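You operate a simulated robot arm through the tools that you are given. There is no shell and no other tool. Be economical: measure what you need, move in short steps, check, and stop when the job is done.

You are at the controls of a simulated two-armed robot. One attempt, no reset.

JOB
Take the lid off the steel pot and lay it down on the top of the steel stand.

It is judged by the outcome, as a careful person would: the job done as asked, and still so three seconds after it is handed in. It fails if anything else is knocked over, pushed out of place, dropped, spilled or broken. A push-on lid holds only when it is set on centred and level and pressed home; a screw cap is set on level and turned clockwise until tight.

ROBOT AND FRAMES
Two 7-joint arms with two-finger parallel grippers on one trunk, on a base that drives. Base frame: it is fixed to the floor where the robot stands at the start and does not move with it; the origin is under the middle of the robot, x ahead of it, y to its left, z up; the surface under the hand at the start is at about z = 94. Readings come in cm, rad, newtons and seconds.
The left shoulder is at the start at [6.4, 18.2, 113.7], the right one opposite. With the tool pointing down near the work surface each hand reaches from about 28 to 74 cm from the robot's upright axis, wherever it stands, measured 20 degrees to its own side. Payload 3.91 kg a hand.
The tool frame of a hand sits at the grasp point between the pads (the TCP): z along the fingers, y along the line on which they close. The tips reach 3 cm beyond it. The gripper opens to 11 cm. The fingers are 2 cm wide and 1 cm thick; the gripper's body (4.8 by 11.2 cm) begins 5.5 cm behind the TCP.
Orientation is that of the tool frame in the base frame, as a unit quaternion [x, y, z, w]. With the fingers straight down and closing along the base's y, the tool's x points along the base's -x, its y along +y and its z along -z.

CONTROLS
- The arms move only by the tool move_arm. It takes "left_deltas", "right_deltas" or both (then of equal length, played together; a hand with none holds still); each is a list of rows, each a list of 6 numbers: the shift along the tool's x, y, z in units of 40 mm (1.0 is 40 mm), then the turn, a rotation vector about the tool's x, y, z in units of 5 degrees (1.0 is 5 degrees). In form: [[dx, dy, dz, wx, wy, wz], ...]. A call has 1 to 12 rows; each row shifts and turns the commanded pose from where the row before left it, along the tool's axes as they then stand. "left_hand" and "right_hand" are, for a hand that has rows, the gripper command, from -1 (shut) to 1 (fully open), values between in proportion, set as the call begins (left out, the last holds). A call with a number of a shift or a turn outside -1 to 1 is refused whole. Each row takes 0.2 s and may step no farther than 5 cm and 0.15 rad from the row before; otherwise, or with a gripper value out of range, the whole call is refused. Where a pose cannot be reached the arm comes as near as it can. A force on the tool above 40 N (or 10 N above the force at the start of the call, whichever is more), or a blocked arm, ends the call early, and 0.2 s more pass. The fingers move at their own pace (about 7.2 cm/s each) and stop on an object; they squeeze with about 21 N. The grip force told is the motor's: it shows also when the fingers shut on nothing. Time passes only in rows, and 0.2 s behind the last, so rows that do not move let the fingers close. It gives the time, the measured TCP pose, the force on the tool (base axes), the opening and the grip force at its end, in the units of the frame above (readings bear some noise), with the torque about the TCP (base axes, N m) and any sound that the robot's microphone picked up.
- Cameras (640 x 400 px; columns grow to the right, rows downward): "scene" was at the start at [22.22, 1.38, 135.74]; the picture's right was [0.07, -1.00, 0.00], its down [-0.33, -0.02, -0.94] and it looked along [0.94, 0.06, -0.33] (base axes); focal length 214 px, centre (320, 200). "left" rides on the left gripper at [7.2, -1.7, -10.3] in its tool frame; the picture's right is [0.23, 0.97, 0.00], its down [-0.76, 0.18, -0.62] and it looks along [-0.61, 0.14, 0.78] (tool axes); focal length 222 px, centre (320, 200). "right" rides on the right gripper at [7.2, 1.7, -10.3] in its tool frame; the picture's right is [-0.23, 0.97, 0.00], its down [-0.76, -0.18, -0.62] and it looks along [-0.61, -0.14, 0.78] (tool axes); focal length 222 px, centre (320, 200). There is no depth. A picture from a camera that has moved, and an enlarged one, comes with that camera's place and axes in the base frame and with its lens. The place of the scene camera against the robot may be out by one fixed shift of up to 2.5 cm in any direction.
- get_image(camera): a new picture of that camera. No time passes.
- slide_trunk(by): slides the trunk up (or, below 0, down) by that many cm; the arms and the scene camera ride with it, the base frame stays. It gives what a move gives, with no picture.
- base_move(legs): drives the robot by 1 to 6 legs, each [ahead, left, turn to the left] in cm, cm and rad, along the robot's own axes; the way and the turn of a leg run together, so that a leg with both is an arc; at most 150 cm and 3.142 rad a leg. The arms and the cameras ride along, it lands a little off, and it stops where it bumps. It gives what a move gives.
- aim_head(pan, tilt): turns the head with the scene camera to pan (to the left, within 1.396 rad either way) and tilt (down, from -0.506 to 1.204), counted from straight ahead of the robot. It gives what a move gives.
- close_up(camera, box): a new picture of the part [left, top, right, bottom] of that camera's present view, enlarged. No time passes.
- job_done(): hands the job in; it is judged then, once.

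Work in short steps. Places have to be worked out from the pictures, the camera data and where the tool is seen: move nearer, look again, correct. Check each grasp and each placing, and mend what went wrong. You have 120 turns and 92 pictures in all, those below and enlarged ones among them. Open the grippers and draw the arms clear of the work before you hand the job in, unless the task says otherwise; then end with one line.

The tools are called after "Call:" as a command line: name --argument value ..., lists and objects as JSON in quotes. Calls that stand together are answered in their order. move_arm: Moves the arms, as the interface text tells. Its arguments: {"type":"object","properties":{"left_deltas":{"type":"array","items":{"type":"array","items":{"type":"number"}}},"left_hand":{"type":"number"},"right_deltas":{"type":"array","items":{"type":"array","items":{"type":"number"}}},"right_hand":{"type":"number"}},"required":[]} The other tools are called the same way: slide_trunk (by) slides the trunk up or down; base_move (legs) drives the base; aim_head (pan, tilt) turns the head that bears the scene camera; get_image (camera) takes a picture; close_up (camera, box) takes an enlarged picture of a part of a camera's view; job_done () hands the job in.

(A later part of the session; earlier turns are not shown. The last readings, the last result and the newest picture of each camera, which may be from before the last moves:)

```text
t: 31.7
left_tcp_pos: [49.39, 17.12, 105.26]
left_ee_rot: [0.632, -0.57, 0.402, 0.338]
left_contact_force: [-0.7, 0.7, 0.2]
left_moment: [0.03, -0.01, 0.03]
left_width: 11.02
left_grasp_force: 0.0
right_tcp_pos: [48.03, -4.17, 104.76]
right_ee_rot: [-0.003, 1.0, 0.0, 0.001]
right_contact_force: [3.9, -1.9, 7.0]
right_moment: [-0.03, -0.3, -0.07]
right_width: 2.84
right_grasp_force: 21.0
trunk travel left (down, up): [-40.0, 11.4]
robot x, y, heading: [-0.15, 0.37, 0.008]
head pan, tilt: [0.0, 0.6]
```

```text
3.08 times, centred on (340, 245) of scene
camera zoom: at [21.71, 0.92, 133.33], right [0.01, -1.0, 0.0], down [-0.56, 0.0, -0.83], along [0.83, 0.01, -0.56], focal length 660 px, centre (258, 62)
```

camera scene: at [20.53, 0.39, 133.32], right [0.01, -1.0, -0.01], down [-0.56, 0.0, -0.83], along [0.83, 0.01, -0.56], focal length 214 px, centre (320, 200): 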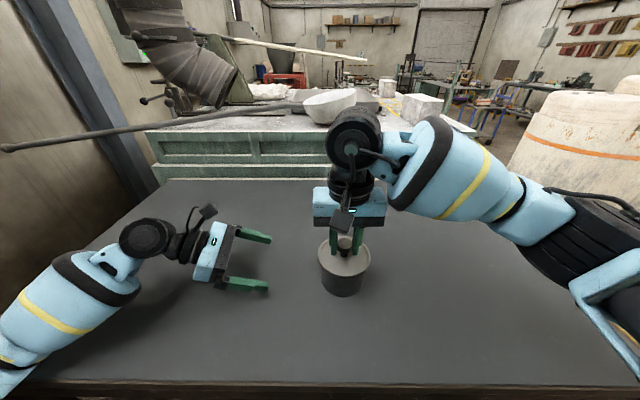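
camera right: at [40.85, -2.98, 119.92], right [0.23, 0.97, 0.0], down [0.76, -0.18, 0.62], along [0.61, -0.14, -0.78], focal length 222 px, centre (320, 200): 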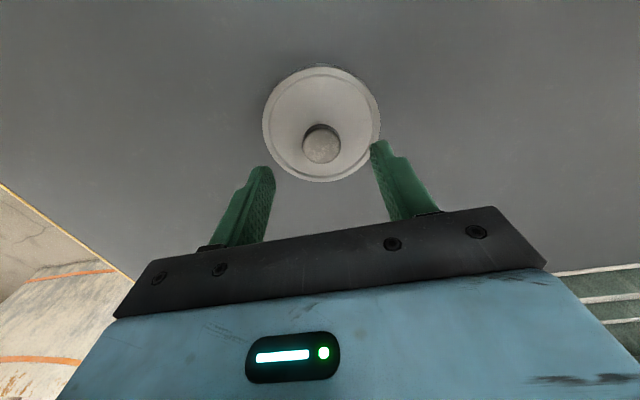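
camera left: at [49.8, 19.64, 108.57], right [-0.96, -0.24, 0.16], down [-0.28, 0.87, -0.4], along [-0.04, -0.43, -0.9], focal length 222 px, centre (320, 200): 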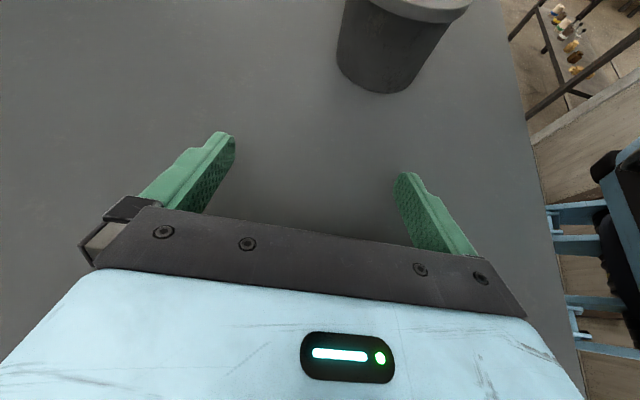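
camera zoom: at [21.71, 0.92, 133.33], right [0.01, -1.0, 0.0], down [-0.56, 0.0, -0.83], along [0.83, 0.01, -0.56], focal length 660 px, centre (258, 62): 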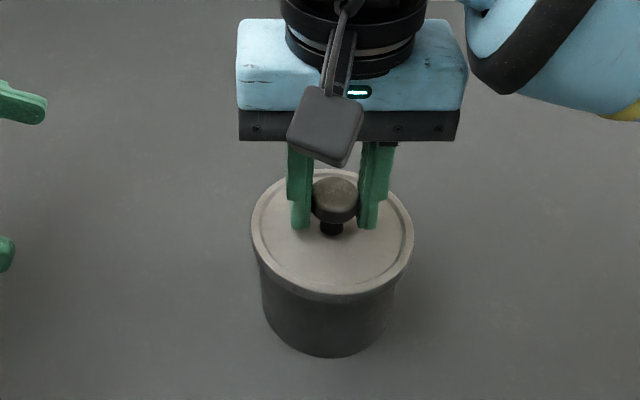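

The pot is back in its place, standing upright. I'll release the knob with the right hand and raise it clear, so I can reposition the trunk and base for better left-arm posture.

Call:
move_arm --right_deltas '[[0, 0, 0, 0, 0, 0], [0, 0, 0, 0, 0, 0], [0, 0, 0, 0, 0, 0], [0, 0, -0.5, 0, 0, 0], [0, 0, -0.8, 0, 0, 0], [0, 0, -0.8, 0, 0, 0]]' --left_deltas '[[0, 0, -0.5, 0, 0, 0], [0.5, 0, -0.5, 0, 0, 0], [0.8, 0, 0, 0, 0, 0], [0.8, 0, 0, 0, 0, 0], [0, 0, 0, 0, 0, 0], [0, 0, 0, 0, 0, 0]]' --right_hand 0.2

Call:
slide_trunk --by 11

Call:
base_move --legs '[[-8, 0, 0]]'

Call:
get_image --camera "scene"

```text
t: 33.1
left_tcp_pos: [48.97, 16.78, 114.43]
left_ee_rot: [0.631, -0.571, 0.402, 0.337]
left_contact_force: [1.0, 0.0, 0.3]
left_moment: [-0.01, 0.0, 0.0]
left_width: 10.98
left_grasp_force: 0.1
right_tcp_pos: [48.1, -4.02, 113.3]
right_ee_rot: [-0.004, 1.0, 0.0, -0.001]
right_contact_force: [0.1, 0.1, -0.2]
right_moment: [0.01, 0.01, 0.01]
right_width: 6.62
right_grasp_force: 0.1
trunk travel left (down, up): [-40.0, 11.4]
robot x, y, heading: [0.07, -0.26, 0.008]
head pan, tilt: [0.0, 0.6]
```

```text
t: 34.5
left_tcp_pos: [49.25, 16.89, 125.35]
left_ee_rot: [0.632, -0.571, 0.4, 0.338]
left_contact_force: [0.9, 0.0, 0.6]
left_moment: [0.01, -0.01, -0.02]
left_width: 11.0
left_grasp_force: 0.1
right_tcp_pos: [48.11, -4.09, 123.98]
right_ee_rot: [-0.004, 1.0, -0.001, -0.001]
right_contact_force: [-0.2, 0.3, -0.7]
right_moment: [0.0, 0.02, 0.01]
right_width: 6.61
right_grasp_force: 0.1
trunk travel left (down, up): [-51.0, 0.4]
robot x, y, heading: [-0.18, -0.03, 0.007]
head pan, tilt: [0.0, 0.6]
```

```text
t: 35.6
left_tcp_pos: [41.2, 16.91, 125.49]
left_ee_rot: [0.632, -0.57, 0.402, 0.337]
left_contact_force: [0.0, -0.1, 0.5]
left_moment: [0.01, -0.02, 0.0]
left_width: 11.0
left_grasp_force: 0.0
right_tcp_pos: [40.12, -4.1, 124.11]
right_ee_rot: [-0.004, 1.0, 0.0, 0.0]
right_contact_force: [0.1, 0.4, -0.6]
right_moment: [0.01, -0.03, 0.0]
right_width: 6.58
right_grasp_force: 0.1
trunk travel left (down, up): [-51.0, 0.4]
robot x, y, heading: [-7.89, -0.23, 0.004]
head pan, tilt: [0.0, 0.6]
```

```text
60 pictures are left
camera scene: at [3.91, 0.84, 146.3], right [0.01, -1.0, 0.0], down [-0.57, 0.0, -0.82], along [0.82, 0.01, -0.57], focal length 214 px, centre (320, 200)
```

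scene: 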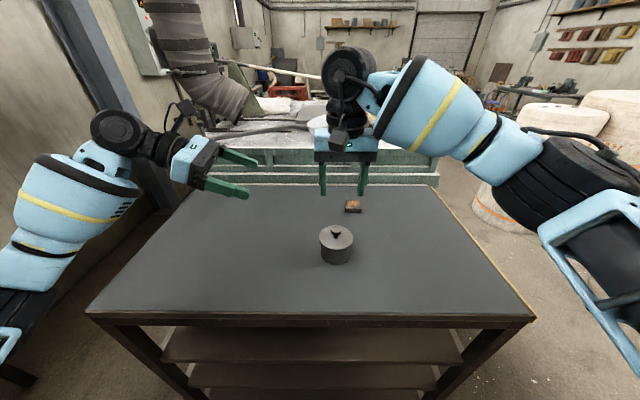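

The pot stands untouched and the arms have room. I'll yaw the right hand toward 90° so its body is narrow on the left side, while the left hand goes to a pre-grasp point about 15 cm from the pot along its finger direction.

Call:
move_arm --right_deltas '[[0, 0, 0, 0, 0, -1], [0, 0, 0, 0, 0, -1], [0, 0, 0, 0, 0, -1], [0, 0, 0, 0, 0, -1], [0, 0, 0, 0, 0, -1], [0, 0, 0, 0, 0, -1], [0, 0, 0, 0, 0, -1], [0, 0, 0, 0, 0, -1], [0, 0, 0, 0, 0, -1], [0, 0, 0, 0, 0, -1], [0, 0, 0, 0, 0, -1], [0, 0, 0, 0, 0, -1]]' --left_deltas '[[-0.684, -0.135, 0.644, 0, 0, 0], [-0.684, -0.135, 0.644, 0, 0, 0], [-0.684, -0.135, 0.644, 0, 0, 0], [-0.684, -0.135, 0.644, 0, 0, 0], [-0.684, -0.135, 0.644, 0, 0, 0], [-0.684, -0.135, 0.644, 0, 0, 0], [0, 0, 0, 0, 0, 0], [0, 0, 0, 0, 0, 0], [0, 0, 0, 0, 0, 0], [0, 0, 0, 0, 0, 0], [0, 0, 0, 0, 0, 0], [0, 0, 0, 0, 0, 0]]'

Call:
get_image --camera "scene"

Call:
get_image --camera "left"

```text
t: 38.2
left_tcp_pos: [45.8, 10.89, 104.01]
left_ee_rot: [0.632, -0.571, 0.402, 0.337]
left_contact_force: [-0.2, 0.1, 0.0]
left_moment: [0.01, 0.03, 0.0]
left_width: 11.02
left_grasp_force: 0.0
right_tcp_pos: [39.09, -3.93, 124.03]
right_ee_rot: [-0.502, 0.865, 0.0, -0.001]
right_contact_force: [0.7, 0.8, 0.1]
right_moment: [0.02, -0.01, 0.0]
right_width: 6.6
right_grasp_force: 0.0
right hand out of reach, approached as far as the arm can: row 12
trunk travel left (down, up): [-51.0, 0.4]
robot x, y, heading: [-7.81, -0.05, 0.008]
head pan, tilt: [0.0, 0.6]
```

```text
59 pictures are left
camera scene: at [3.88, 0.83, 146.31], right [0.01, -1.0, 0.0], down [-0.56, 0.0, -0.83], along [0.83, 0.01, -0.56], focal length 214 px, centre (320, 200)
```

scene: 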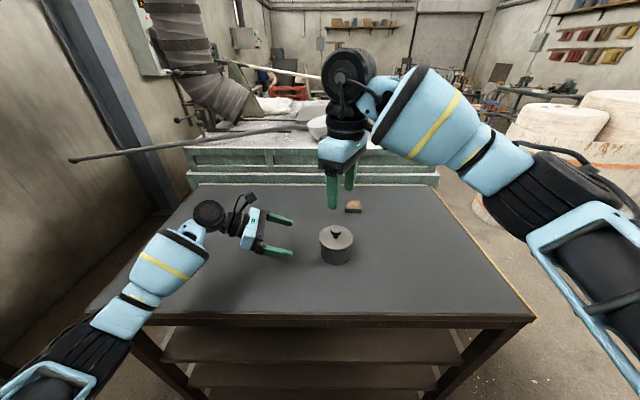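

```text
58 pictures are left
camera left: at [46.44, 17.13, 115.12], right [-0.96, -0.22, 0.17], down [-0.27, 0.87, -0.41], along [-0.06, -0.44, -0.9], focal length 222 px, centre (320, 200)
```

left: 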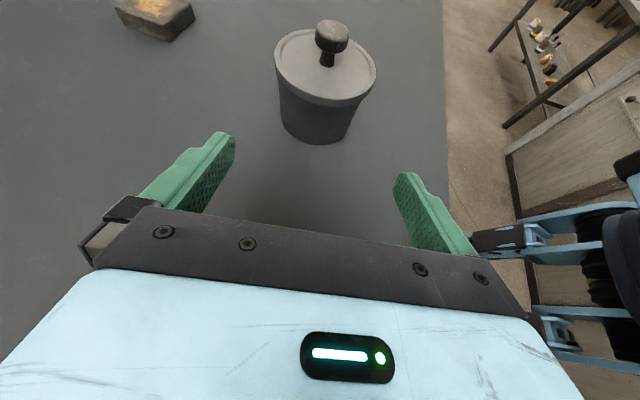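

The pot body (about 281–362 at row 110) is centred on the left finger axis (320). The right yaw at 60° is enough. I'll advance the left hand 9 cm along the fingers and check.

Call:
move_arm --left_deltas '[[0, 0, 0.6, 0, 0, 0], [0, 0, 0.6, 0, 0, 0], [0, 0, 0.6, 0, 0, 0], [0, 0, 0.45, 0, 0, 0]]'

Call:
get_image --camera "left"

Call:
close_up --camera "scene" --box '[180, 150, 400, 290]'

```text
t: 39.2
left_tcp_pos: [47.09, 2.86, 99.96]
left_ee_rot: [0.632, -0.571, 0.401, 0.338]
left_contact_force: [-0.2, 0.3, 0.0]
left_moment: [0.0, 0.0, 0.05]
left_width: 10.99
left_grasp_force: 0.1
right_tcp_pos: [39.24, -3.94, 124.05]
right_ee_rot: [-0.501, 0.865, 0.0, 0.0]
right_contact_force: [-0.2, -0.3, 0.2]
right_moment: [0.01, 0.0, 0.01]
right_width: 6.6
right_grasp_force: 0.0
trunk travel left (down, up): [-51.0, 0.4]
robot x, y, heading: [-8.07, 0.06, 0.008]
head pan, tilt: [0.0, 0.6]
```

```text
57 pictures are left
camera left: at [47.77, 9.1, 111.09], right [-0.96, -0.22, 0.17], down [-0.27, 0.87, -0.41], along [-0.06, -0.44, -0.9], focal length 222 px, centre (320, 200)
```

left: 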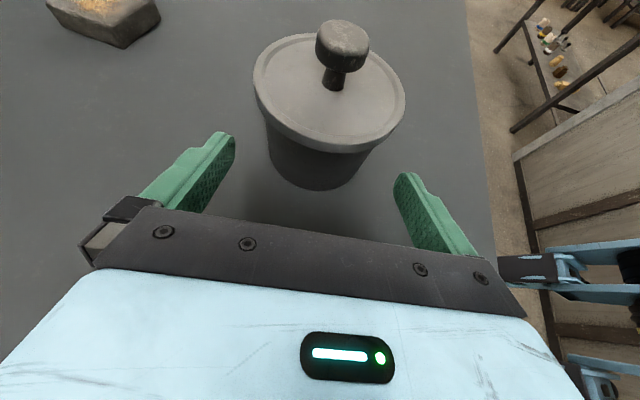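

```text
2.86 times, centred on (290, 220) of scene
camera zoom: at [3.89, 0.79, 146.32], right [0.01, -1.0, 0.0], down [-0.56, 0.0, -0.83], along [0.82, 0.01, -0.56], focal length 613 px, centre (406, 143)
```

zoom: 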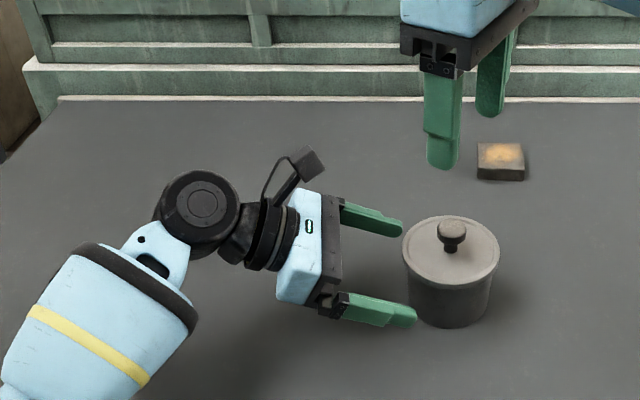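

Well aligned between the fingers. I'll advance the remaining ~5.8 cm.

Call:
move_arm --left_deltas '[[0, 0, 0.4, 0, 0, 0], [0, 0, 0.4, 0, 0, 0], [0, 0, 0.35, 0, 0, 0], [0, 0, 0.3, 0, 0, 0], [0, 0, 0, 0, 0, 0]]'

Call:
get_image --camera "left"

Call:
close_up --camera "scene" --box '[220, 180, 380, 280]'

```text
t: 40.4
left_tcp_pos: [48.04, -2.17, 97.34]
left_ee_rot: [0.632, -0.57, 0.403, 0.337]
left_contact_force: [0.7, 0.1, 0.2]
left_moment: [0.0, -0.01, -0.02]
left_width: 11.02
left_grasp_force: 0.0
right_tcp_pos: [39.12, -3.88, 124.02]
right_ee_rot: [-0.502, 0.865, 0.0, 0.0]
right_contact_force: [0.8, 0.2, 0.5]
right_moment: [0.0, 0.03, 0.0]
right_width: 6.6
right_grasp_force: 0.0
trunk travel left (down, up): [-51.0, 0.4]
robot x, y, heading: [-8.0, 0.23, 0.008]
head pan, tilt: [0.0, 0.6]
```

```text
55 pictures are left
camera left: at [48.57, 4.09, 108.35], right [-0.96, -0.22, 0.17], down [-0.27, 0.87, -0.41], along [-0.06, -0.44, -0.9], focal length 222 px, centre (320, 200)
```

left: 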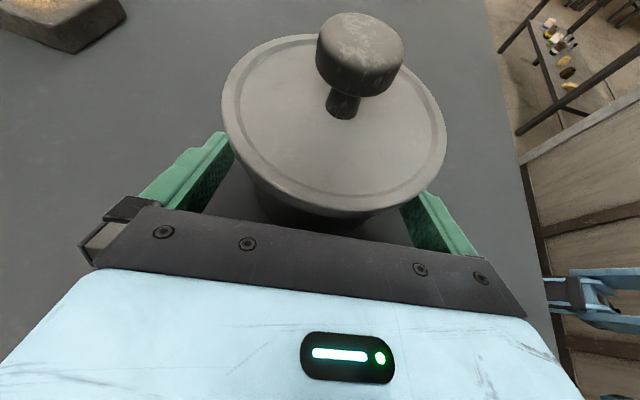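

```text
4.00 times, centred on (300, 230) of scene
camera zoom: at [3.87, 0.86, 146.32], right [0.01, -1.0, 0.0], down [-0.56, -0.01, -0.83], along [0.83, 0.01, -0.56], focal length 858 px, centre (400, 80)
```

zoom: 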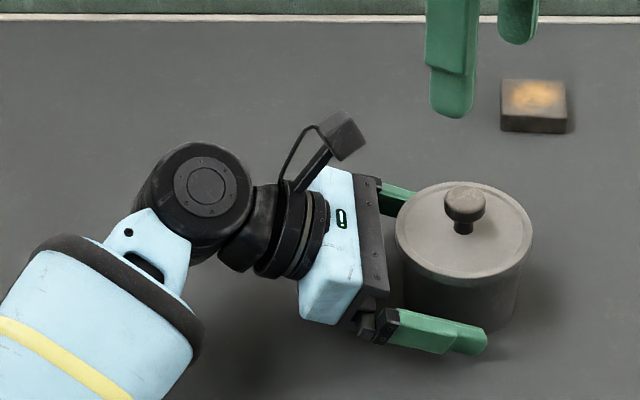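

The fingers straddle the pot body. I'll shift 2 mm to centre and close the left gripper on the body.

Call:
move_arm --left_deltas '[[0, 0.05, 0, 0, 0, 0], [0, 0, 0, 0, 0, 0], [0, 0, 0, 0, 0, 0], [0, 0, 0, 0, 0, 0]]' --left_hand -1

Call:
close_up --camera "scene" --box '[220, 180, 380, 280]'

```text
t: 41.4
left_tcp_pos: [47.81, -2.17, 97.23]
left_ee_rot: [0.632, -0.57, 0.403, 0.337]
left_contact_force: [1.8, 1.6, -0.2]
left_moment: [0.01, -0.13, 0.03]
left_width: 8.91
left_grasp_force: 21.2
right_tcp_pos: [39.18, -4.05, 124.0]
right_ee_rot: [-0.501, 0.865, 0.0, 0.0]
right_contact_force: [-0.1, 0.2, 0.0]
right_moment: [0.02, 0.0, 0.0]
right_width: 6.59
right_grasp_force: 0.0
trunk travel left (down, up): [-51.0, 0.4]
robot x, y, heading: [-8.32, -0.07, 0.009]
head pan, tilt: [0.0, 0.6]
```

```text
4.00 times, centred on (300, 230) of scene
camera zoom: at [3.9, 0.84, 146.32], right [0.01, -1.0, 0.0], down [-0.57, 0.0, -0.82], along [0.82, 0.01, -0.57], focal length 858 px, centre (400, 80)
```

zoom: 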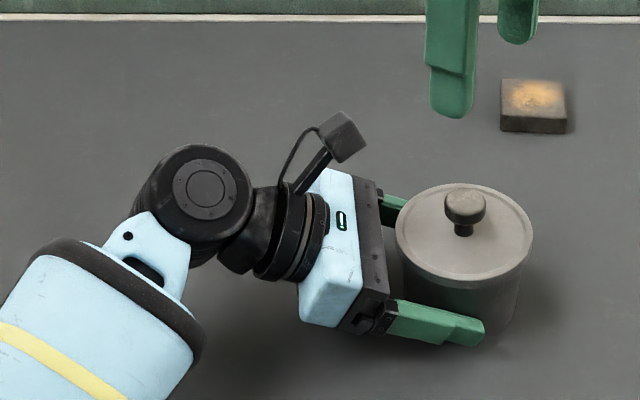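

The pot is held at 8.91 cm and hasn't moved. I'll bring the right hand over the knob at z 114.

Call:
move_arm --right_deltas '[[-0.25, -0.5, 0.2, 0, 0, 0], [-0.25, -0.5, 0.5, 0, 0, 0], [-0.25, -0.5, 0.8, 0, 0, 0], [-0.24, -0.5, 0.9, 0, 0, 0]]'

Call:
get_image --camera "right"

Call:
close_up --camera "scene" --box '[240, 150, 400, 280]'

```text
t: 42.4
left_tcp_pos: [47.66, -2.16, 97.26]
left_ee_rot: [0.631, -0.571, 0.402, 0.338]
left_contact_force: [1.4, 0.4, 1.5]
left_moment: [-0.03, -0.03, 0.01]
left_width: 8.91
left_grasp_force: 21.2
right_tcp_pos: [39.23, -3.96, 123.94]
right_ee_rot: [-0.501, 0.865, 0.0, 0.0]
right_contact_force: [0.2, 0.2, -0.5]
right_moment: [-0.03, 0.0, -0.01]
right_width: 6.58
right_grasp_force: 0.1
right hand out of reach, approached as far as the arm can: row 1, 2, 3, 4
trunk travel left (down, up): [-51.0, 0.4]
robot x, y, heading: [-8.0, -0.16, 0.008]
head pan, tilt: [0.0, 0.6]
```

```text
52 pictures are left
camera right: at [34.13, -9.57, 134.35], right [-0.73, 0.68, 0.0], down [0.53, 0.57, 0.62], along [0.42, 0.46, -0.78], focal length 222 px, centre (320, 200)
```

right: 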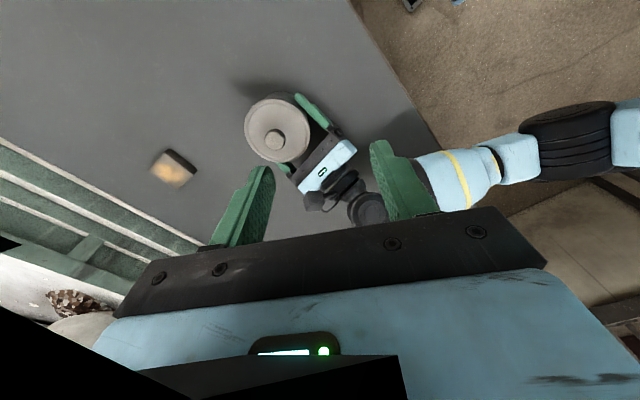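

```text
3.08 times, centred on (320, 215) of scene
camera zoom: at [3.9, 0.84, 146.32], right [0.01, -1.0, 0.0], down [-0.56, 0.0, -0.82], along [0.82, 0.01, -0.57], focal length 660 px, centre (320, 154)
```

zoom: 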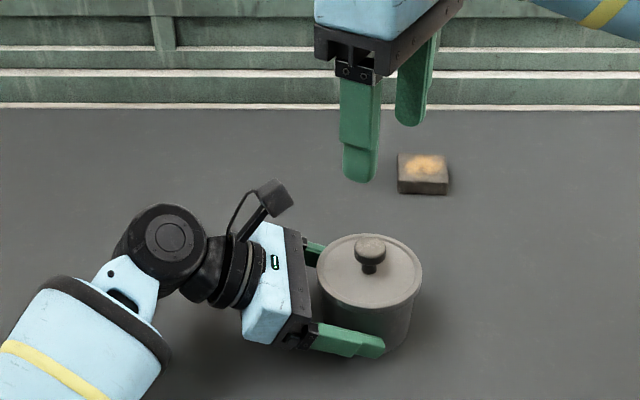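

The right wrist is at its limit at 60° yaw, so nothing moved. I'll turn it back 25° and then move over the knob.

Call:
move_arm --right_deltas '[[0, 0, 0, 0, 0, 1], [0, 0, 0, 0, 0, 1], [0, 0, 0, 0, 0, 1], [0, 0, 0, 0, 0, 1], [0, 0, 0, 0, 0, 1]]'

```text
t: 43.6
left_tcp_pos: [47.64, -2.11, 97.38]
left_ee_rot: [0.631, -0.57, 0.403, 0.339]
left_contact_force: [1.0, 0.0, 0.7]
left_moment: [-0.05, 0.09, 0.02]
left_width: 8.97
left_grasp_force: 20.7
right_tcp_pos: [39.02, -3.84, 123.65]
right_ee_rot: [-0.304, 0.953, -0.001, -0.001]
right_contact_force: [-0.2, -0.6, 0.0]
right_moment: [0.01, -0.02, -0.02]
right_width: 6.59
right_grasp_force: 0.1
trunk travel left (down, up): [-51.0, 0.4]
robot x, y, heading: [-8.07, -0.01, 0.009]
head pan, tilt: [0.0, 0.6]
```

Yaw is now 35°. Moving over the knob, to z about 115.

Call:
move_arm --right_deltas '[[-0.434, -0.361, 0.3, 0, 0, 0], [-0.434, -0.361, 0.5, 0, 0, 0], [-0.434, -0.361, 0.6, 0, 0, 0], [-0.434, -0.361, 0.76, 0, 0, 0]]'

Call:
get_image --camera "right"

Call:
close_up --camera "scene" --box '[240, 150, 400, 280]'

```text
t: 44.6
left_tcp_pos: [47.67, -2.13, 97.33]
left_ee_rot: [0.632, -0.57, 0.402, 0.337]
left_contact_force: [-1.0, 0.6, 0.1]
left_moment: [-0.01, 0.14, -0.05]
left_width: 8.93
left_grasp_force: 20.9
right_tcp_pos: [48.21, -4.42, 114.97]
right_ee_rot: [-0.305, 0.952, 0.0, 0.0]
right_contact_force: [0.0, -1.2, 0.5]
right_moment: [0.02, -0.01, 0.0]
right_width: 6.6
right_grasp_force: 0.0
trunk travel left (down, up): [-51.0, 0.4]
robot x, y, heading: [-7.78, 0.08, 0.007]
head pan, tilt: [0.0, 0.6]
```

```text
50 pictures are left
camera right: at [41.38, -7.36, 125.28], right [-0.38, 0.92, 0.0], down [0.72, 0.3, 0.62], along [0.58, 0.24, -0.78], focal length 222 px, centre (320, 200)
```

right: 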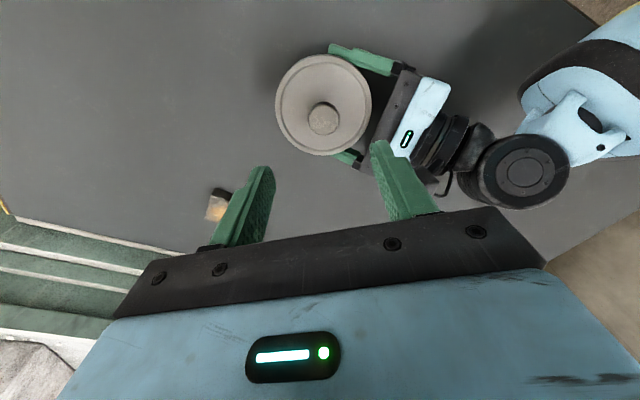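

```text
3.08 times, centred on (320, 215) of scene
camera zoom: at [3.89, 0.86, 146.31], right [0.01, -1.0, 0.0], down [-0.56, -0.01, -0.82], along [0.82, 0.01, -0.57], focal length 660 px, centre (320, 154)
```

zoom: 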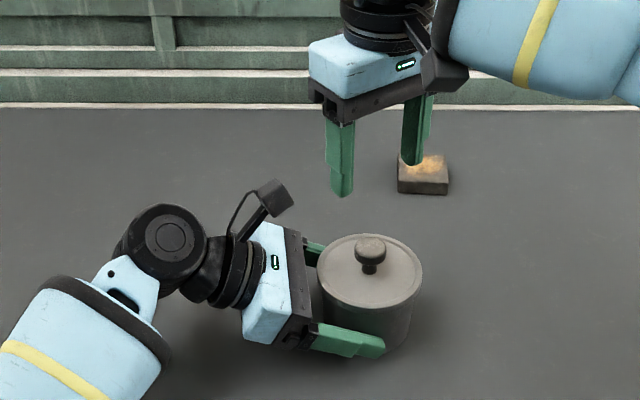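

The knob is at about (47.9, -4.4), under the hand. I'll lower to z ≈ 107.5 and check clearance to the left wrist camera.

Call:
move_arm --right_deltas '[[0.04, 0.03, 0.5, 0, 0, 0], [0, 0, 0.5, 0, 0, 0], [0, 0, 0.5, 0, 0, 0], [0, 0, 0.37, 0, 0, 0]]'

Call:
get_image --camera "right"

Call:
close_up --camera "scene" --box '[260, 170, 380, 270]'

Call:
get_image --camera "left"

```text
t: 45.6
left_tcp_pos: [47.63, -2.17, 97.39]
left_ee_rot: [0.632, -0.57, 0.403, 0.337]
left_contact_force: [-0.5, -0.2, -0.1]
left_moment: [-0.1, 0.08, -0.04]
left_width: 8.93
left_grasp_force: 20.7
right_tcp_pos: [47.85, -4.54, 107.48]
right_ee_rot: [-0.304, 0.953, 0.0, 0.0]
right_contact_force: [0.4, 0.3, -1.4]
right_moment: [0.0, 0.03, 0.01]
right_width: 6.6
right_grasp_force: 0.0
trunk travel left (down, up): [-51.0, 0.4]
robot x, y, heading: [-8.16, 0.06, 0.011]
head pan, tilt: [0.0, 0.6]
```

```text
48 pictures are left
camera right: at [41.0, -7.5, 117.86], right [-0.38, 0.92, 0.0], down [0.72, 0.3, 0.62], along [0.58, 0.24, -0.78], focal length 222 px, centre (320, 200)
```

right: 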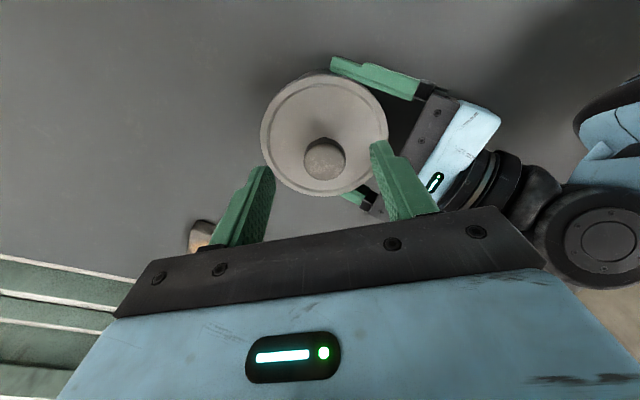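

```text
4.00 times, centred on (320, 220) of scene
camera zoom: at [3.88, 0.84, 146.32], right [0.01, -1.0, 0.0], down [-0.56, 0.0, -0.83], along [0.83, 0.01, -0.56], focal length 858 px, centre (320, 120)
```

zoom: 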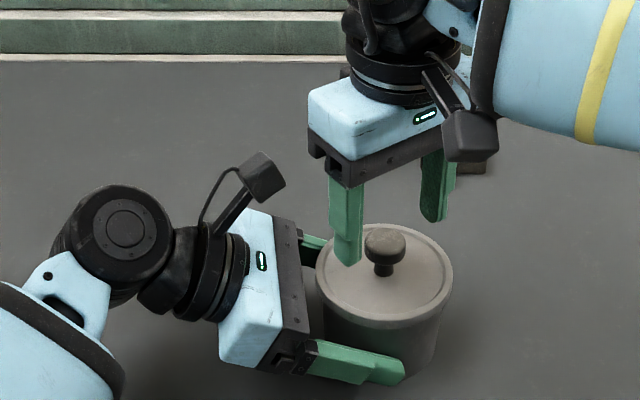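

```text
46 pictures are left
camera left: at [48.32, 4.05, 108.37], right [-0.96, -0.22, 0.17], down [-0.27, 0.87, -0.41], along [-0.06, -0.44, -0.9], focal length 222 px, centre (320, 200)
```

left: 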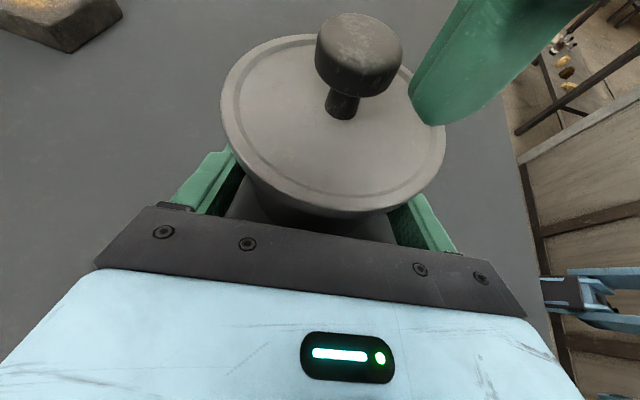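

Clear of the left camera. The knob is about 2 mm off along the closing line, so I'll correct that, lower to z ≈ 104.6, and close.

Call:
move_arm --right_deltas '[[0, 0.05, 0.25, 0, 0, 0], [0, 0, 0.25, 0, 0, 0], [0, 0, 0.21, 0, 0, 0], [0, 0, 0, 0, 0, 0]]'

Call:
move_arm --right_deltas '[[0, 0, 0, 0, 0, 0], [0, 0, 0, 0, 0, 0], [0, 0, 0, 0, 0, 0], [0, 0, 0, 0, 0, 0]]' --right_hand -1

Call:
close_up --camera "scene" --box '[260, 170, 380, 270]'

```text
t: 46.6
left_tcp_pos: [47.82, -2.19, 97.38]
left_ee_rot: [0.632, -0.57, 0.403, 0.337]
left_contact_force: [-0.8, 0.8, 0.5]
left_moment: [-0.05, 0.11, -0.06]
left_width: 8.94
left_grasp_force: 21.2
right_tcp_pos: [47.9, -4.24, 104.68]
right_ee_rot: [-0.305, 0.952, 0.001, 0.001]
right_contact_force: [0.4, -0.8, 0.4]
right_moment: [0.01, 0.0, -0.01]
right_width: 6.61
right_grasp_force: 0.0
trunk travel left (down, up): [-51.0, 0.4]
robot x, y, heading: [-8.05, 0.1, 0.01]
head pan, tilt: [0.0, 0.6]
```

```text
t: 47.6
left_tcp_pos: [47.74, -2.15, 97.28]
left_ee_rot: [0.632, -0.57, 0.402, 0.336]
left_contact_force: [-1.0, 0.0, -0.4]
left_moment: [0.01, 0.09, -0.03]
left_width: 8.93
left_grasp_force: 20.8
right_tcp_pos: [47.75, -4.27, 104.66]
right_ee_rot: [-0.304, 0.953, -0.001, 0.0]
right_contact_force: [-0.2, -0.2, -0.3]
right_moment: [-0.02, 0.0, 0.0]
right_width: 2.82
right_grasp_force: 20.7
trunk travel left (down, up): [-51.0, 0.4]
robot x, y, heading: [-8.0, -0.16, 0.01]
head pan, tilt: [0.0, 0.6]
```

```text
4.00 times, centred on (320, 220) of scene
camera zoom: at [3.88, 0.84, 146.32], right [0.01, -1.0, 0.0], down [-0.56, 0.0, -0.83], along [0.83, 0.01, -0.56], focal length 858 px, centre (320, 120)
```

zoom: 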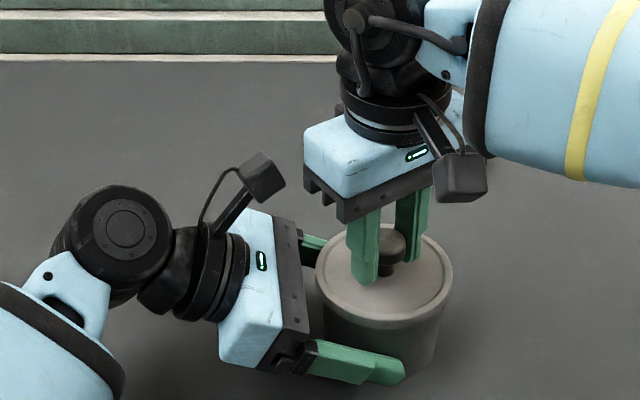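

The knob is gripped at 2.82 cm and the body is held at 8.9 cm. I'll pull up in 1 mm increments and watch the forces.

Call:
move_arm --right_deltas '[[0, 0, -0.03, 0, 0, 0], [0, 0, -0.03, 0, 0, 0], [0, 0, -0.03, 0, 0, 0], [0, 0, 0, 0, 0, 0]]'

Call:
close_up --camera "scene" --box '[260, 170, 380, 270]'

```text
t: 48.6
left_tcp_pos: [47.7, -2.13, 97.38]
left_ee_rot: [0.632, -0.569, 0.404, 0.337]
left_contact_force: [0.3, 0.3, -0.4]
left_moment: [0.01, 0.1, 0.01]
left_width: 8.94
left_grasp_force: 21.0
right_tcp_pos: [47.75, -4.25, 104.94]
right_ee_rot: [-0.305, 0.952, 0.0, 0.0]
right_contact_force: [-0.2, 0.3, -1.1]
right_moment: [0.0, 0.0, 0.03]
right_width: 2.83
right_grasp_force: 20.3
trunk travel left (down, up): [-51.0, 0.4]
robot x, y, heading: [-7.7, -0.08, 0.009]
head pan, tilt: [0.0, 0.6]
heard: snap
```

```text
4.00 times, centred on (320, 220) of scene
camera zoom: at [3.89, 0.83, 146.32], right [0.01, -1.0, 0.0], down [-0.56, 0.0, -0.83], along [0.83, 0.01, -0.56], focal length 858 px, centre (320, 120)
```

zoom: 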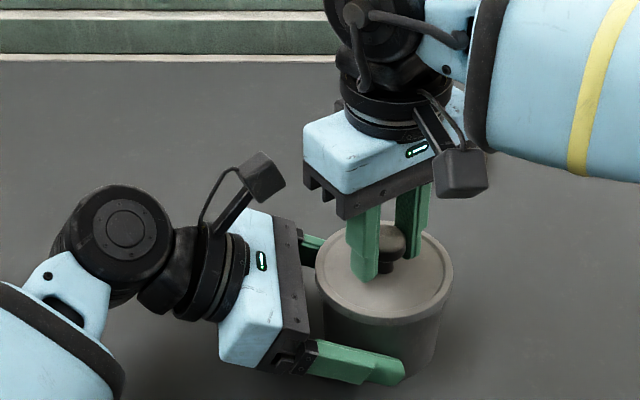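

The lid snapped free, and the load is now about 1 N, the lid alone. I'll keep lifting straight up slowly.

Call:
move_arm --right_deltas '[[0, 0, -0.06, 0, 0, 0], [0, 0, -0.1, 0, 0, 0], [0, 0, -0.15, 0, 0, 0], [0, 0, -0.2, 0, 0, 0], [0, 0, -0.2, 0, 0, 0], [0, 0, -0.2, 0, 0, 0], [0, 0, -0.2, 0, 0, 0], [0, 0, -0.2, 0, 0, 0]]'

Call:
get_image --camera "scene"

Call:
get_image --camera "right"

```text
t: 50.4
left_tcp_pos: [47.71, -2.2, 97.23]
left_ee_rot: [0.633, -0.569, 0.403, 0.336]
left_contact_force: [-0.3, -0.3, -0.5]
left_moment: [0.01, 0.05, 0.05]
left_width: 8.92
left_grasp_force: 20.7
right_tcp_pos: [47.76, -4.21, 110.39]
right_ee_rot: [-0.304, 0.953, 0.001, 0.0]
right_contact_force: [0.8, -0.4, -0.6]
right_moment: [0.04, -0.02, 0.0]
right_width: 2.84
right_grasp_force: 20.8
trunk travel left (down, up): [-51.0, 0.4]
robot x, y, heading: [-8.17, -0.24, 0.005]
head pan, tilt: [0.0, 0.6]
```

```text
43 pictures are left
camera scene: at [3.89, 0.83, 146.32], right [0.01, -1.0, 0.0], down [-0.56, 0.0, -0.83], along [0.82, 0.01, -0.56], focal length 214 px, centre (320, 200)
```

scene: 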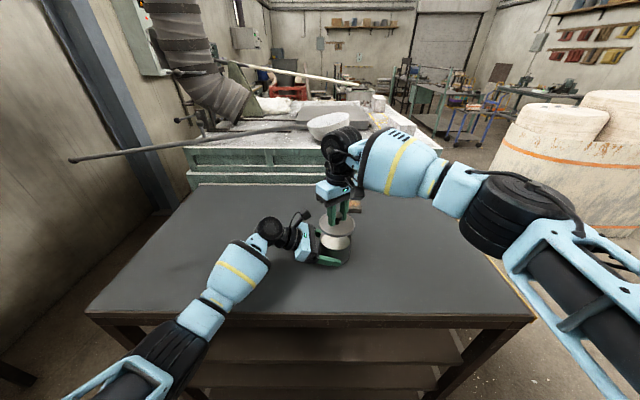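

```text
42 pictures are left
camera right: at [40.9, -7.19, 120.65], right [-0.38, 0.93, 0.0], down [0.72, 0.3, 0.62], along [0.58, 0.24, -0.78], focal length 222 px, centre (320, 200)
```

right: 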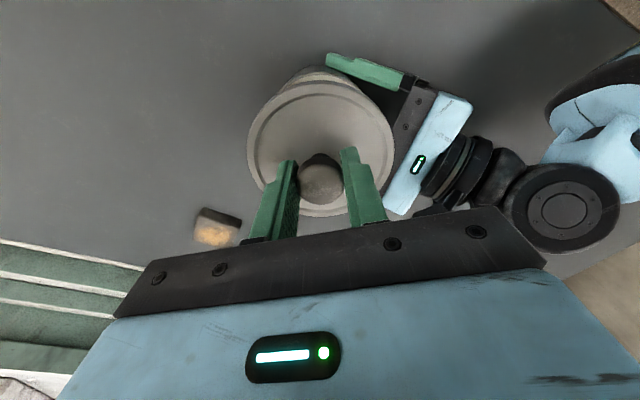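

The lid is off and level in the right hand, with the pot still in place. I'll raise the lid further, then open the left hand and withdraw it along its fingers.

Call:
move_arm --right_deltas '[[0, 0, -0.3, 0, 0, 0], [0, 0, -0.4, 0, 0, 0], [0, 0, -0.4, 0, 0, 0], [0, 0, -0.3, 0, 0, 0]]'

Call:
move_arm --left_deltas '[[0, 0, 0, 0, 0, 0], [0, 0, 0, 0, 0, 0], [0, 0, 0, 0, 0, 0], [0, 0, 0, 0, 0, 0]]' --left_hand 1

Call:
close_up --camera "scene" --box '[240, 170, 400, 280]'

Call:
get_image --camera "left"

```text
t: 51.4
left_tcp_pos: [47.6, -2.16, 97.37]
left_ee_rot: [0.633, -0.57, 0.402, 0.337]
left_contact_force: [-0.7, 0.1, -0.5]
left_moment: [0.06, 0.06, -0.02]
left_width: 8.94
left_grasp_force: 21.2
right_tcp_pos: [47.62, -4.26, 115.9]
right_ee_rot: [-0.305, 0.952, 0.0, 0.0]
right_contact_force: [0.6, 0.2, 0.7]
right_moment: [-0.01, 0.02, 0.02]
right_width: 2.83
right_grasp_force: 21.3
trunk travel left (down, up): [-51.0, 0.4]
robot x, y, heading: [-7.9, -0.06, 0.01]
head pan, tilt: [0.0, 0.6]
```

```text
t: 52.4
left_tcp_pos: [47.76, -2.2, 97.18]
left_ee_rot: [0.632, -0.571, 0.402, 0.337]
left_contact_force: [0.4, 0.5, -0.5]
left_moment: [-0.01, -0.01, 0.02]
left_width: 11.01
left_grasp_force: 0.1
right_tcp_pos: [47.54, -4.18, 115.89]
right_ee_rot: [-0.304, 0.953, 0.0, 0.0]
right_contact_force: [-0.3, 0.1, -0.5]
right_moment: [0.0, 0.03, 0.01]
right_width: 2.85
right_grasp_force: 20.9
trunk travel left (down, up): [-51.0, 0.4]
robot x, y, heading: [-7.95, -0.34, 0.009]
head pan, tilt: [0.0, 0.6]
```

```text
3.64 times, centred on (320, 225) of scene
camera zoom: at [3.88, 0.84, 146.32], right [0.01, -1.0, 0.0], down [-0.56, 0.0, -0.83], along [0.83, 0.01, -0.56], focal length 780 px, centre (320, 109)
```

zoom: 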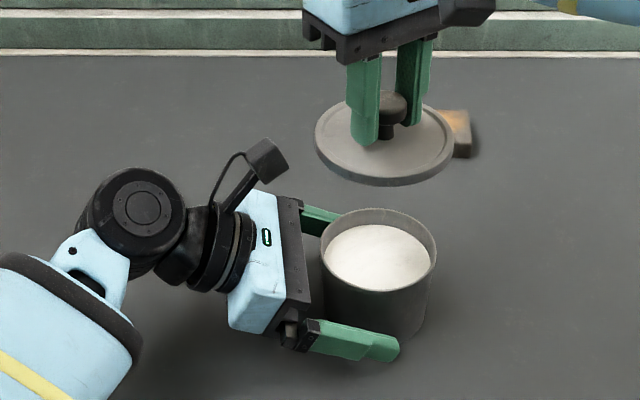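

```text
40 pictures are left
camera left: at [48.33, 4.05, 108.37], right [-0.96, -0.22, 0.17], down [-0.27, 0.87, -0.41], along [-0.06, -0.44, -0.9], focal length 222 px, centre (320, 200)
```

left: 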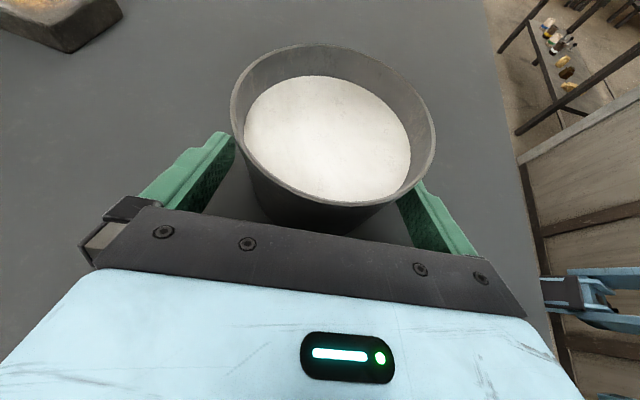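

The pot, with white contents, stands upright and free of the left gripper. Withdrawing the left hand straight back.

Call:
move_arm --left_deltas '[[0, 0, -0.3, 0, 0, 0], [0, 0, -0.5, 0, 0, 0], [0, 0, -0.6, 0, 0, 0], [0, 0, -0.7, 0, 0, 0], [0, 0, -0.8, 0, 0, 0], [0, 0, -0.8, 0, 0, 0], [0.6, 0, -0.6, 0, 0, 0], [0.6, 0, -0.6, 0, 0, 0], [0.8, 0, 0, 0, 0, 0]]'

Call:
get_image --camera "left"

Call:
get_image --camera "scene"

```text
t: 54.4
left_tcp_pos: [45.23, 11.6, 113.31]
left_ee_rot: [0.632, -0.57, 0.402, 0.337]
left_contact_force: [0.5, -0.3, 0.0]
left_moment: [0.0, 0.01, 0.01]
left_width: 11.0
left_grasp_force: 0.0
right_tcp_pos: [47.58, -4.32, 115.83]
right_ee_rot: [-0.304, 0.953, 0.0, 0.0]
right_contact_force: [0.9, 0.8, -0.6]
right_moment: [0.01, 0.04, 0.0]
right_width: 2.83
right_grasp_force: 20.9
trunk travel left (down, up): [-51.0, 0.4]
robot x, y, heading: [-7.86, -0.03, 0.008]
head pan, tilt: [0.0, 0.6]
```

```text
39 pictures are left
camera left: at [45.95, 17.87, 124.46], right [-0.96, -0.22, 0.17], down [-0.27, 0.87, -0.41], along [-0.06, -0.44, -0.9], focal length 222 px, centre (320, 200)
```

left: 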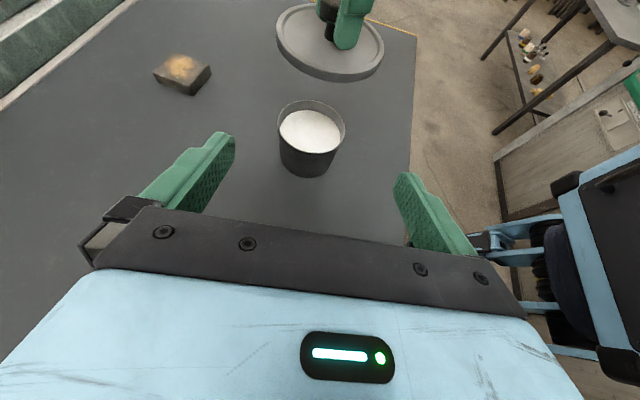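

```text
38 pictures are left
camera scene: at [3.88, 0.74, 146.32], right [0.01, -1.0, 0.0], down [-0.56, 0.0, -0.83], along [0.83, 0.01, -0.56], focal length 214 px, centre (320, 200)
```

scene: 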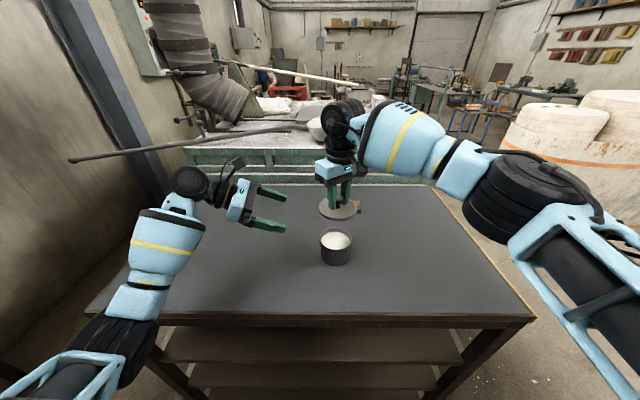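

The stand's position is consistent at about (71.2, -12), top near z 96.5. I'll raise the left hand out of the way, then drive forward 9 cm for reach with the lid held high.

Call:
move_arm --left_deltas '[[0.7, 0, -0.5, 0, 0, 0], [0.7, 0, -0.5, 0, 0, 0], [0.7, 0, -0.5, 0, 0, 0], [0.5, 0, -0.5, 0, 0, 0]]' --right_deltas '[[0, 0, -0.2, 0, 0, 0], [0, 0, -0.2, 0, 0, 0], [0, 0, 0, 0, 0, 0], [0, 0, 0, 0, 0, 0]]'

Call:
base_move --legs '[[9, 0, 0]]'

Call:
get_image --camera "right"

Call:
get_image --camera "scene"

```text
t: 55.4
left_tcp_pos: [44.47, 14.04, 126.46]
left_ee_rot: [0.632, -0.57, 0.402, 0.337]
left_contact_force: [-0.1, -0.1, 0.5]
left_moment: [0.0, 0.0, 0.01]
left_width: 11.01
left_grasp_force: 0.1
right_tcp_pos: [47.61, -4.21, 117.45]
right_ee_rot: [-0.304, 0.953, 0.0, 0.0]
right_contact_force: [-0.6, 0.0, -0.4]
right_moment: [0.01, 0.02, 0.0]
right_width: 2.83
right_grasp_force: 20.5
trunk travel left (down, up): [-51.0, 0.4]
robot x, y, heading: [-7.86, 0.08, 0.008]
head pan, tilt: [0.0, 0.6]
```

```text
t: 56.5
left_tcp_pos: [53.25, 13.98, 126.48]
left_ee_rot: [0.632, -0.57, 0.403, 0.337]
left_contact_force: [-0.1, 0.4, -0.3]
left_moment: [-0.03, 0.03, -0.01]
left_width: 11.01
left_grasp_force: 0.0
right_tcp_pos: [56.54, -4.2, 117.53]
right_ee_rot: [-0.305, 0.952, 0.0, 0.0]
right_contact_force: [-0.1, -0.2, -0.3]
right_moment: [0.02, 0.04, 0.04]
right_width: 2.84
right_grasp_force: 20.8
trunk travel left (down, up): [-51.0, 0.4]
robot x, y, heading: [0.76, 0.28, 0.005]
head pan, tilt: [0.0, 0.6]
```

```text
37 pictures are left
camera right: at [49.59, -7.08, 127.91], right [-0.38, 0.92, 0.0], down [0.72, 0.3, 0.62], along [0.58, 0.24, -0.78], focal length 222 px, centre (320, 200)
```

right: 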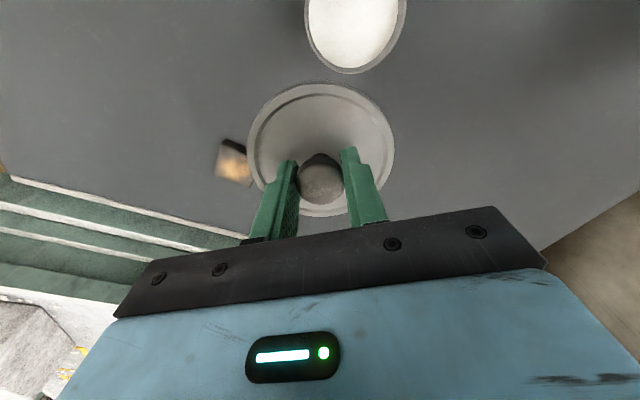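

```text
36 pictures are left
camera scene: at [12.71, 0.91, 146.33], right [0.01, -1.0, 0.0], down [-0.56, 0.0, -0.83], along [0.83, 0.01, -0.56], focal length 214 px, centre (320, 200)
```

scene: 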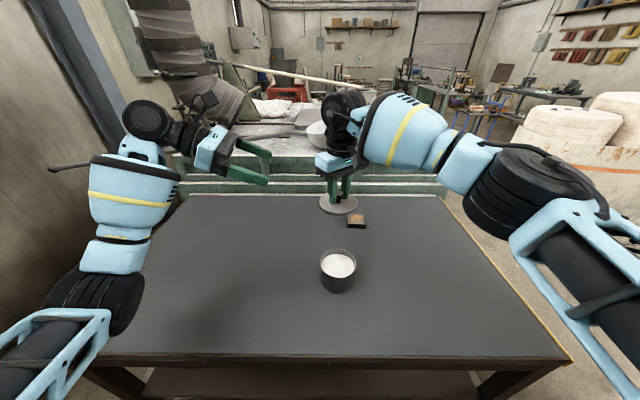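

The estimates average the stand at (71.1, -12.2). I'll carry the lid over it at z ≈ 112.5.

Call:
move_arm --right_deltas '[[-0.357, -0.75, 0, 0, 0, 0], [-0.357, -0.75, 0.2, 0, 0, 0], [-0.357, -0.75, 0.3, 0, 0, 0], [-0.357, -0.75, 0.4, 0, 0, 0], [-0.357, -0.75, 0.35, 0, 0, 0]]'

Call:
get_image --camera "right"

Call:
get_image --camera "left"

Call:
close_up --camera "scene" --box '[280, 140, 420, 240]'

```text
t: 57.7
left_tcp_pos: [53.37, 14.08, 126.41]
left_ee_rot: [0.632, -0.57, 0.403, 0.337]
left_contact_force: [-0.2, -0.2, 0.3]
left_moment: [-0.01, -0.02, -0.02]
left_width: 11.0
left_grasp_force: 0.1
right_tcp_pos: [58.3, -5.17, 117.61]
right_ee_rot: [-0.305, 0.952, -0.001, 0.001]
right_contact_force: [0.1, 0.5, -0.5]
right_moment: [0.02, 0.01, 0.03]
right_width: 2.8
right_grasp_force: 21.4
right hand out of reach, approached as far as the arm can: row 1, 2, 3, 4, 5
trunk travel left (down, up): [-51.0, 0.4]
robot x, y, heading: [0.84, -0.06, 0.014]
head pan, tilt: [0.0, 0.6]
```

```text
35 pictures are left
camera right: at [51.47, -8.18, 127.94], right [-0.38, 0.92, 0.0], down [0.72, 0.3, 0.62], along [0.58, 0.24, -0.78], focal length 222 px, centre (320, 200)
```

right: 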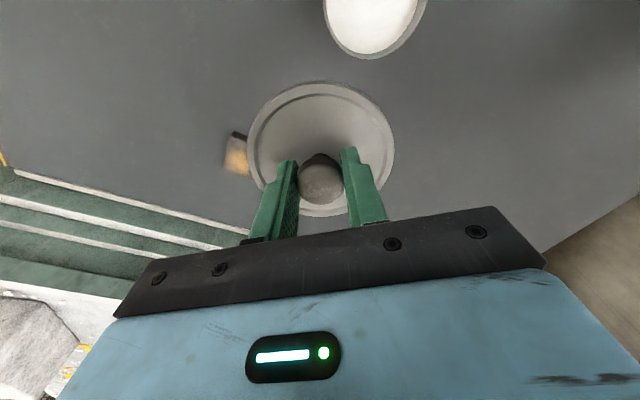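

```text
34 pictures are left
camera left: at [54.03, 20.27, 137.47], right [-0.96, -0.22, 0.17], down [-0.27, 0.87, -0.41], along [-0.06, -0.44, -0.9], focal length 222 px, centre (320, 200)
```

left: 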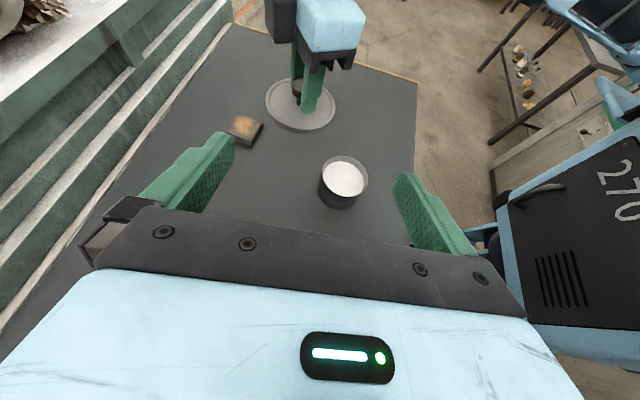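

```text
4.00 times, centred on (350, 190) of scene
camera zoom: at [12.75, 0.92, 146.32], right [0.01, -1.0, 0.0], down [-0.57, 0.0, -0.82], along [0.82, 0.01, -0.57], focal length 858 px, centre (200, 240)
```

zoom: 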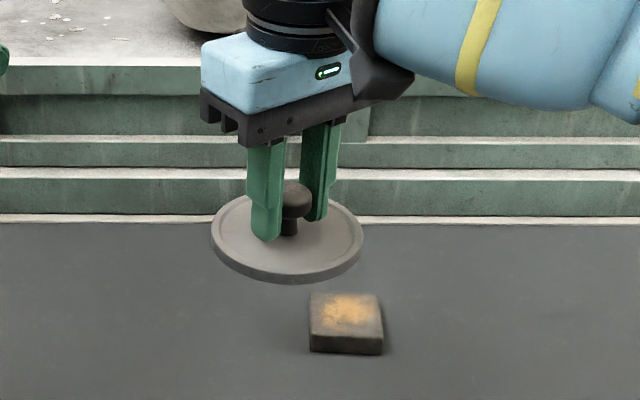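

The wrist limit at this yaw stops the hand. I'll turn the right hand back by 35° (lid kept level), then go on.

Call:
move_arm --right_deltas '[[0, 0, 0, 0, 0, 0.6], [0, 0, 0, 0, 0, 1], [0, 0, 0, 0, 0, 1], [0, 0, 0, 0, 0, 1], [0, 0, 0, 0, 0, 1], [0, 0, 0, 0, 0, 1], [0, 0, 0, 0, 0, 1], [0, 0, 0, 0, 0, 0.5]]'

```text
t: 59.5
left_tcp_pos: [53.45, 13.98, 126.5]
left_ee_rot: [0.632, -0.57, 0.402, 0.337]
left_contact_force: [0.8, -0.3, 0.0]
left_moment: [-0.03, 0.03, 0.0]
left_width: 11.0
left_grasp_force: 0.0
right_tcp_pos: [58.54, -5.14, 117.47]
right_ee_rot: [0.001, 1.0, 0.0, 0.0]
right_contact_force: [-0.6, 0.0, -1.2]
right_moment: [0.0, -0.01, -0.03]
right_width: 2.82
right_grasp_force: 21.0
trunk travel left (down, up): [-51.0, 0.4]
robot x, y, heading: [0.68, -0.04, 0.005]
head pan, tilt: [0.0, 0.6]
```

Yaw is zero again and the grip is firm. Moving over the stand.

Call:
move_arm --right_deltas '[[-0.6, -0.36, 0, 0, 0, 0], [-0.65, -0.36, 0.2, 0, 0, 0], [-0.65, -0.36, 0.3, 0, 0, 0], [-0.65, -0.36, 0.4, 0, 0, 0], [-0.57, -0.34, 0.35, 0, 0, 0]]'

Call:
get_image --camera "left"

Call:
close_up --camera "scene" --box '[280, 140, 420, 240]'

```text
t: 60.7
left_tcp_pos: [53.41, 14.06, 126.37]
left_ee_rot: [0.632, -0.571, 0.401, 0.337]
left_contact_force: [0.7, 0.0, -0.4]
left_moment: [0.03, -0.02, 0.04]
left_width: 11.02
left_grasp_force: 0.1
right_tcp_pos: [64.45, -12.59, 113.26]
right_ee_rot: [0.0, 1.0, -0.001, 0.001]
right_contact_force: [0.2, 0.4, 0.1]
right_moment: [0.02, 0.01, -0.02]
right_width: 2.85
right_grasp_force: 20.7
right hand out of reach, approached as far as the arm can: row 2, 3, 4, 5
trunk travel left (down, up): [-51.0, 0.4]
robot x, y, heading: [1.1, 0.12, 0.011]
head pan, tilt: [0.0, 0.6]
```

```text
32 pictures are left
camera left: at [54.04, 20.2, 137.47], right [-0.96, -0.22, 0.17], down [-0.27, 0.87, -0.41], along [-0.06, -0.44, -0.9], focal length 222 px, centre (320, 200)
```

left: 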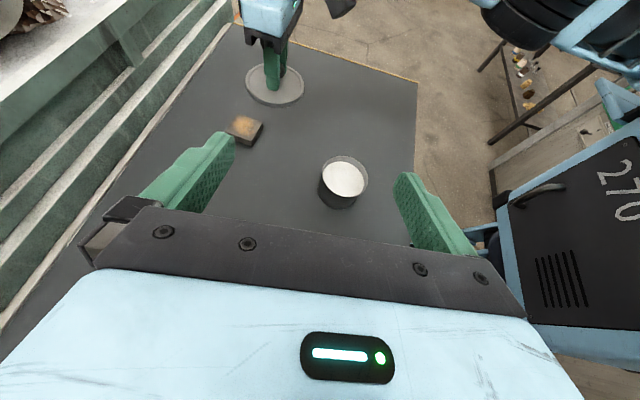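

```text
4.00 times, centred on (350, 190) of scene
camera zoom: at [12.76, 0.84, 146.31], right [0.01, -1.0, 0.0], down [-0.57, 0.0, -0.82], along [0.82, 0.01, -0.57], focal length 858 px, centre (200, 240)
```

zoom: 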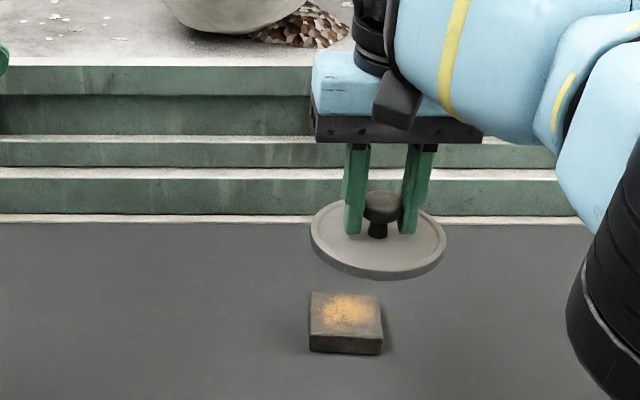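

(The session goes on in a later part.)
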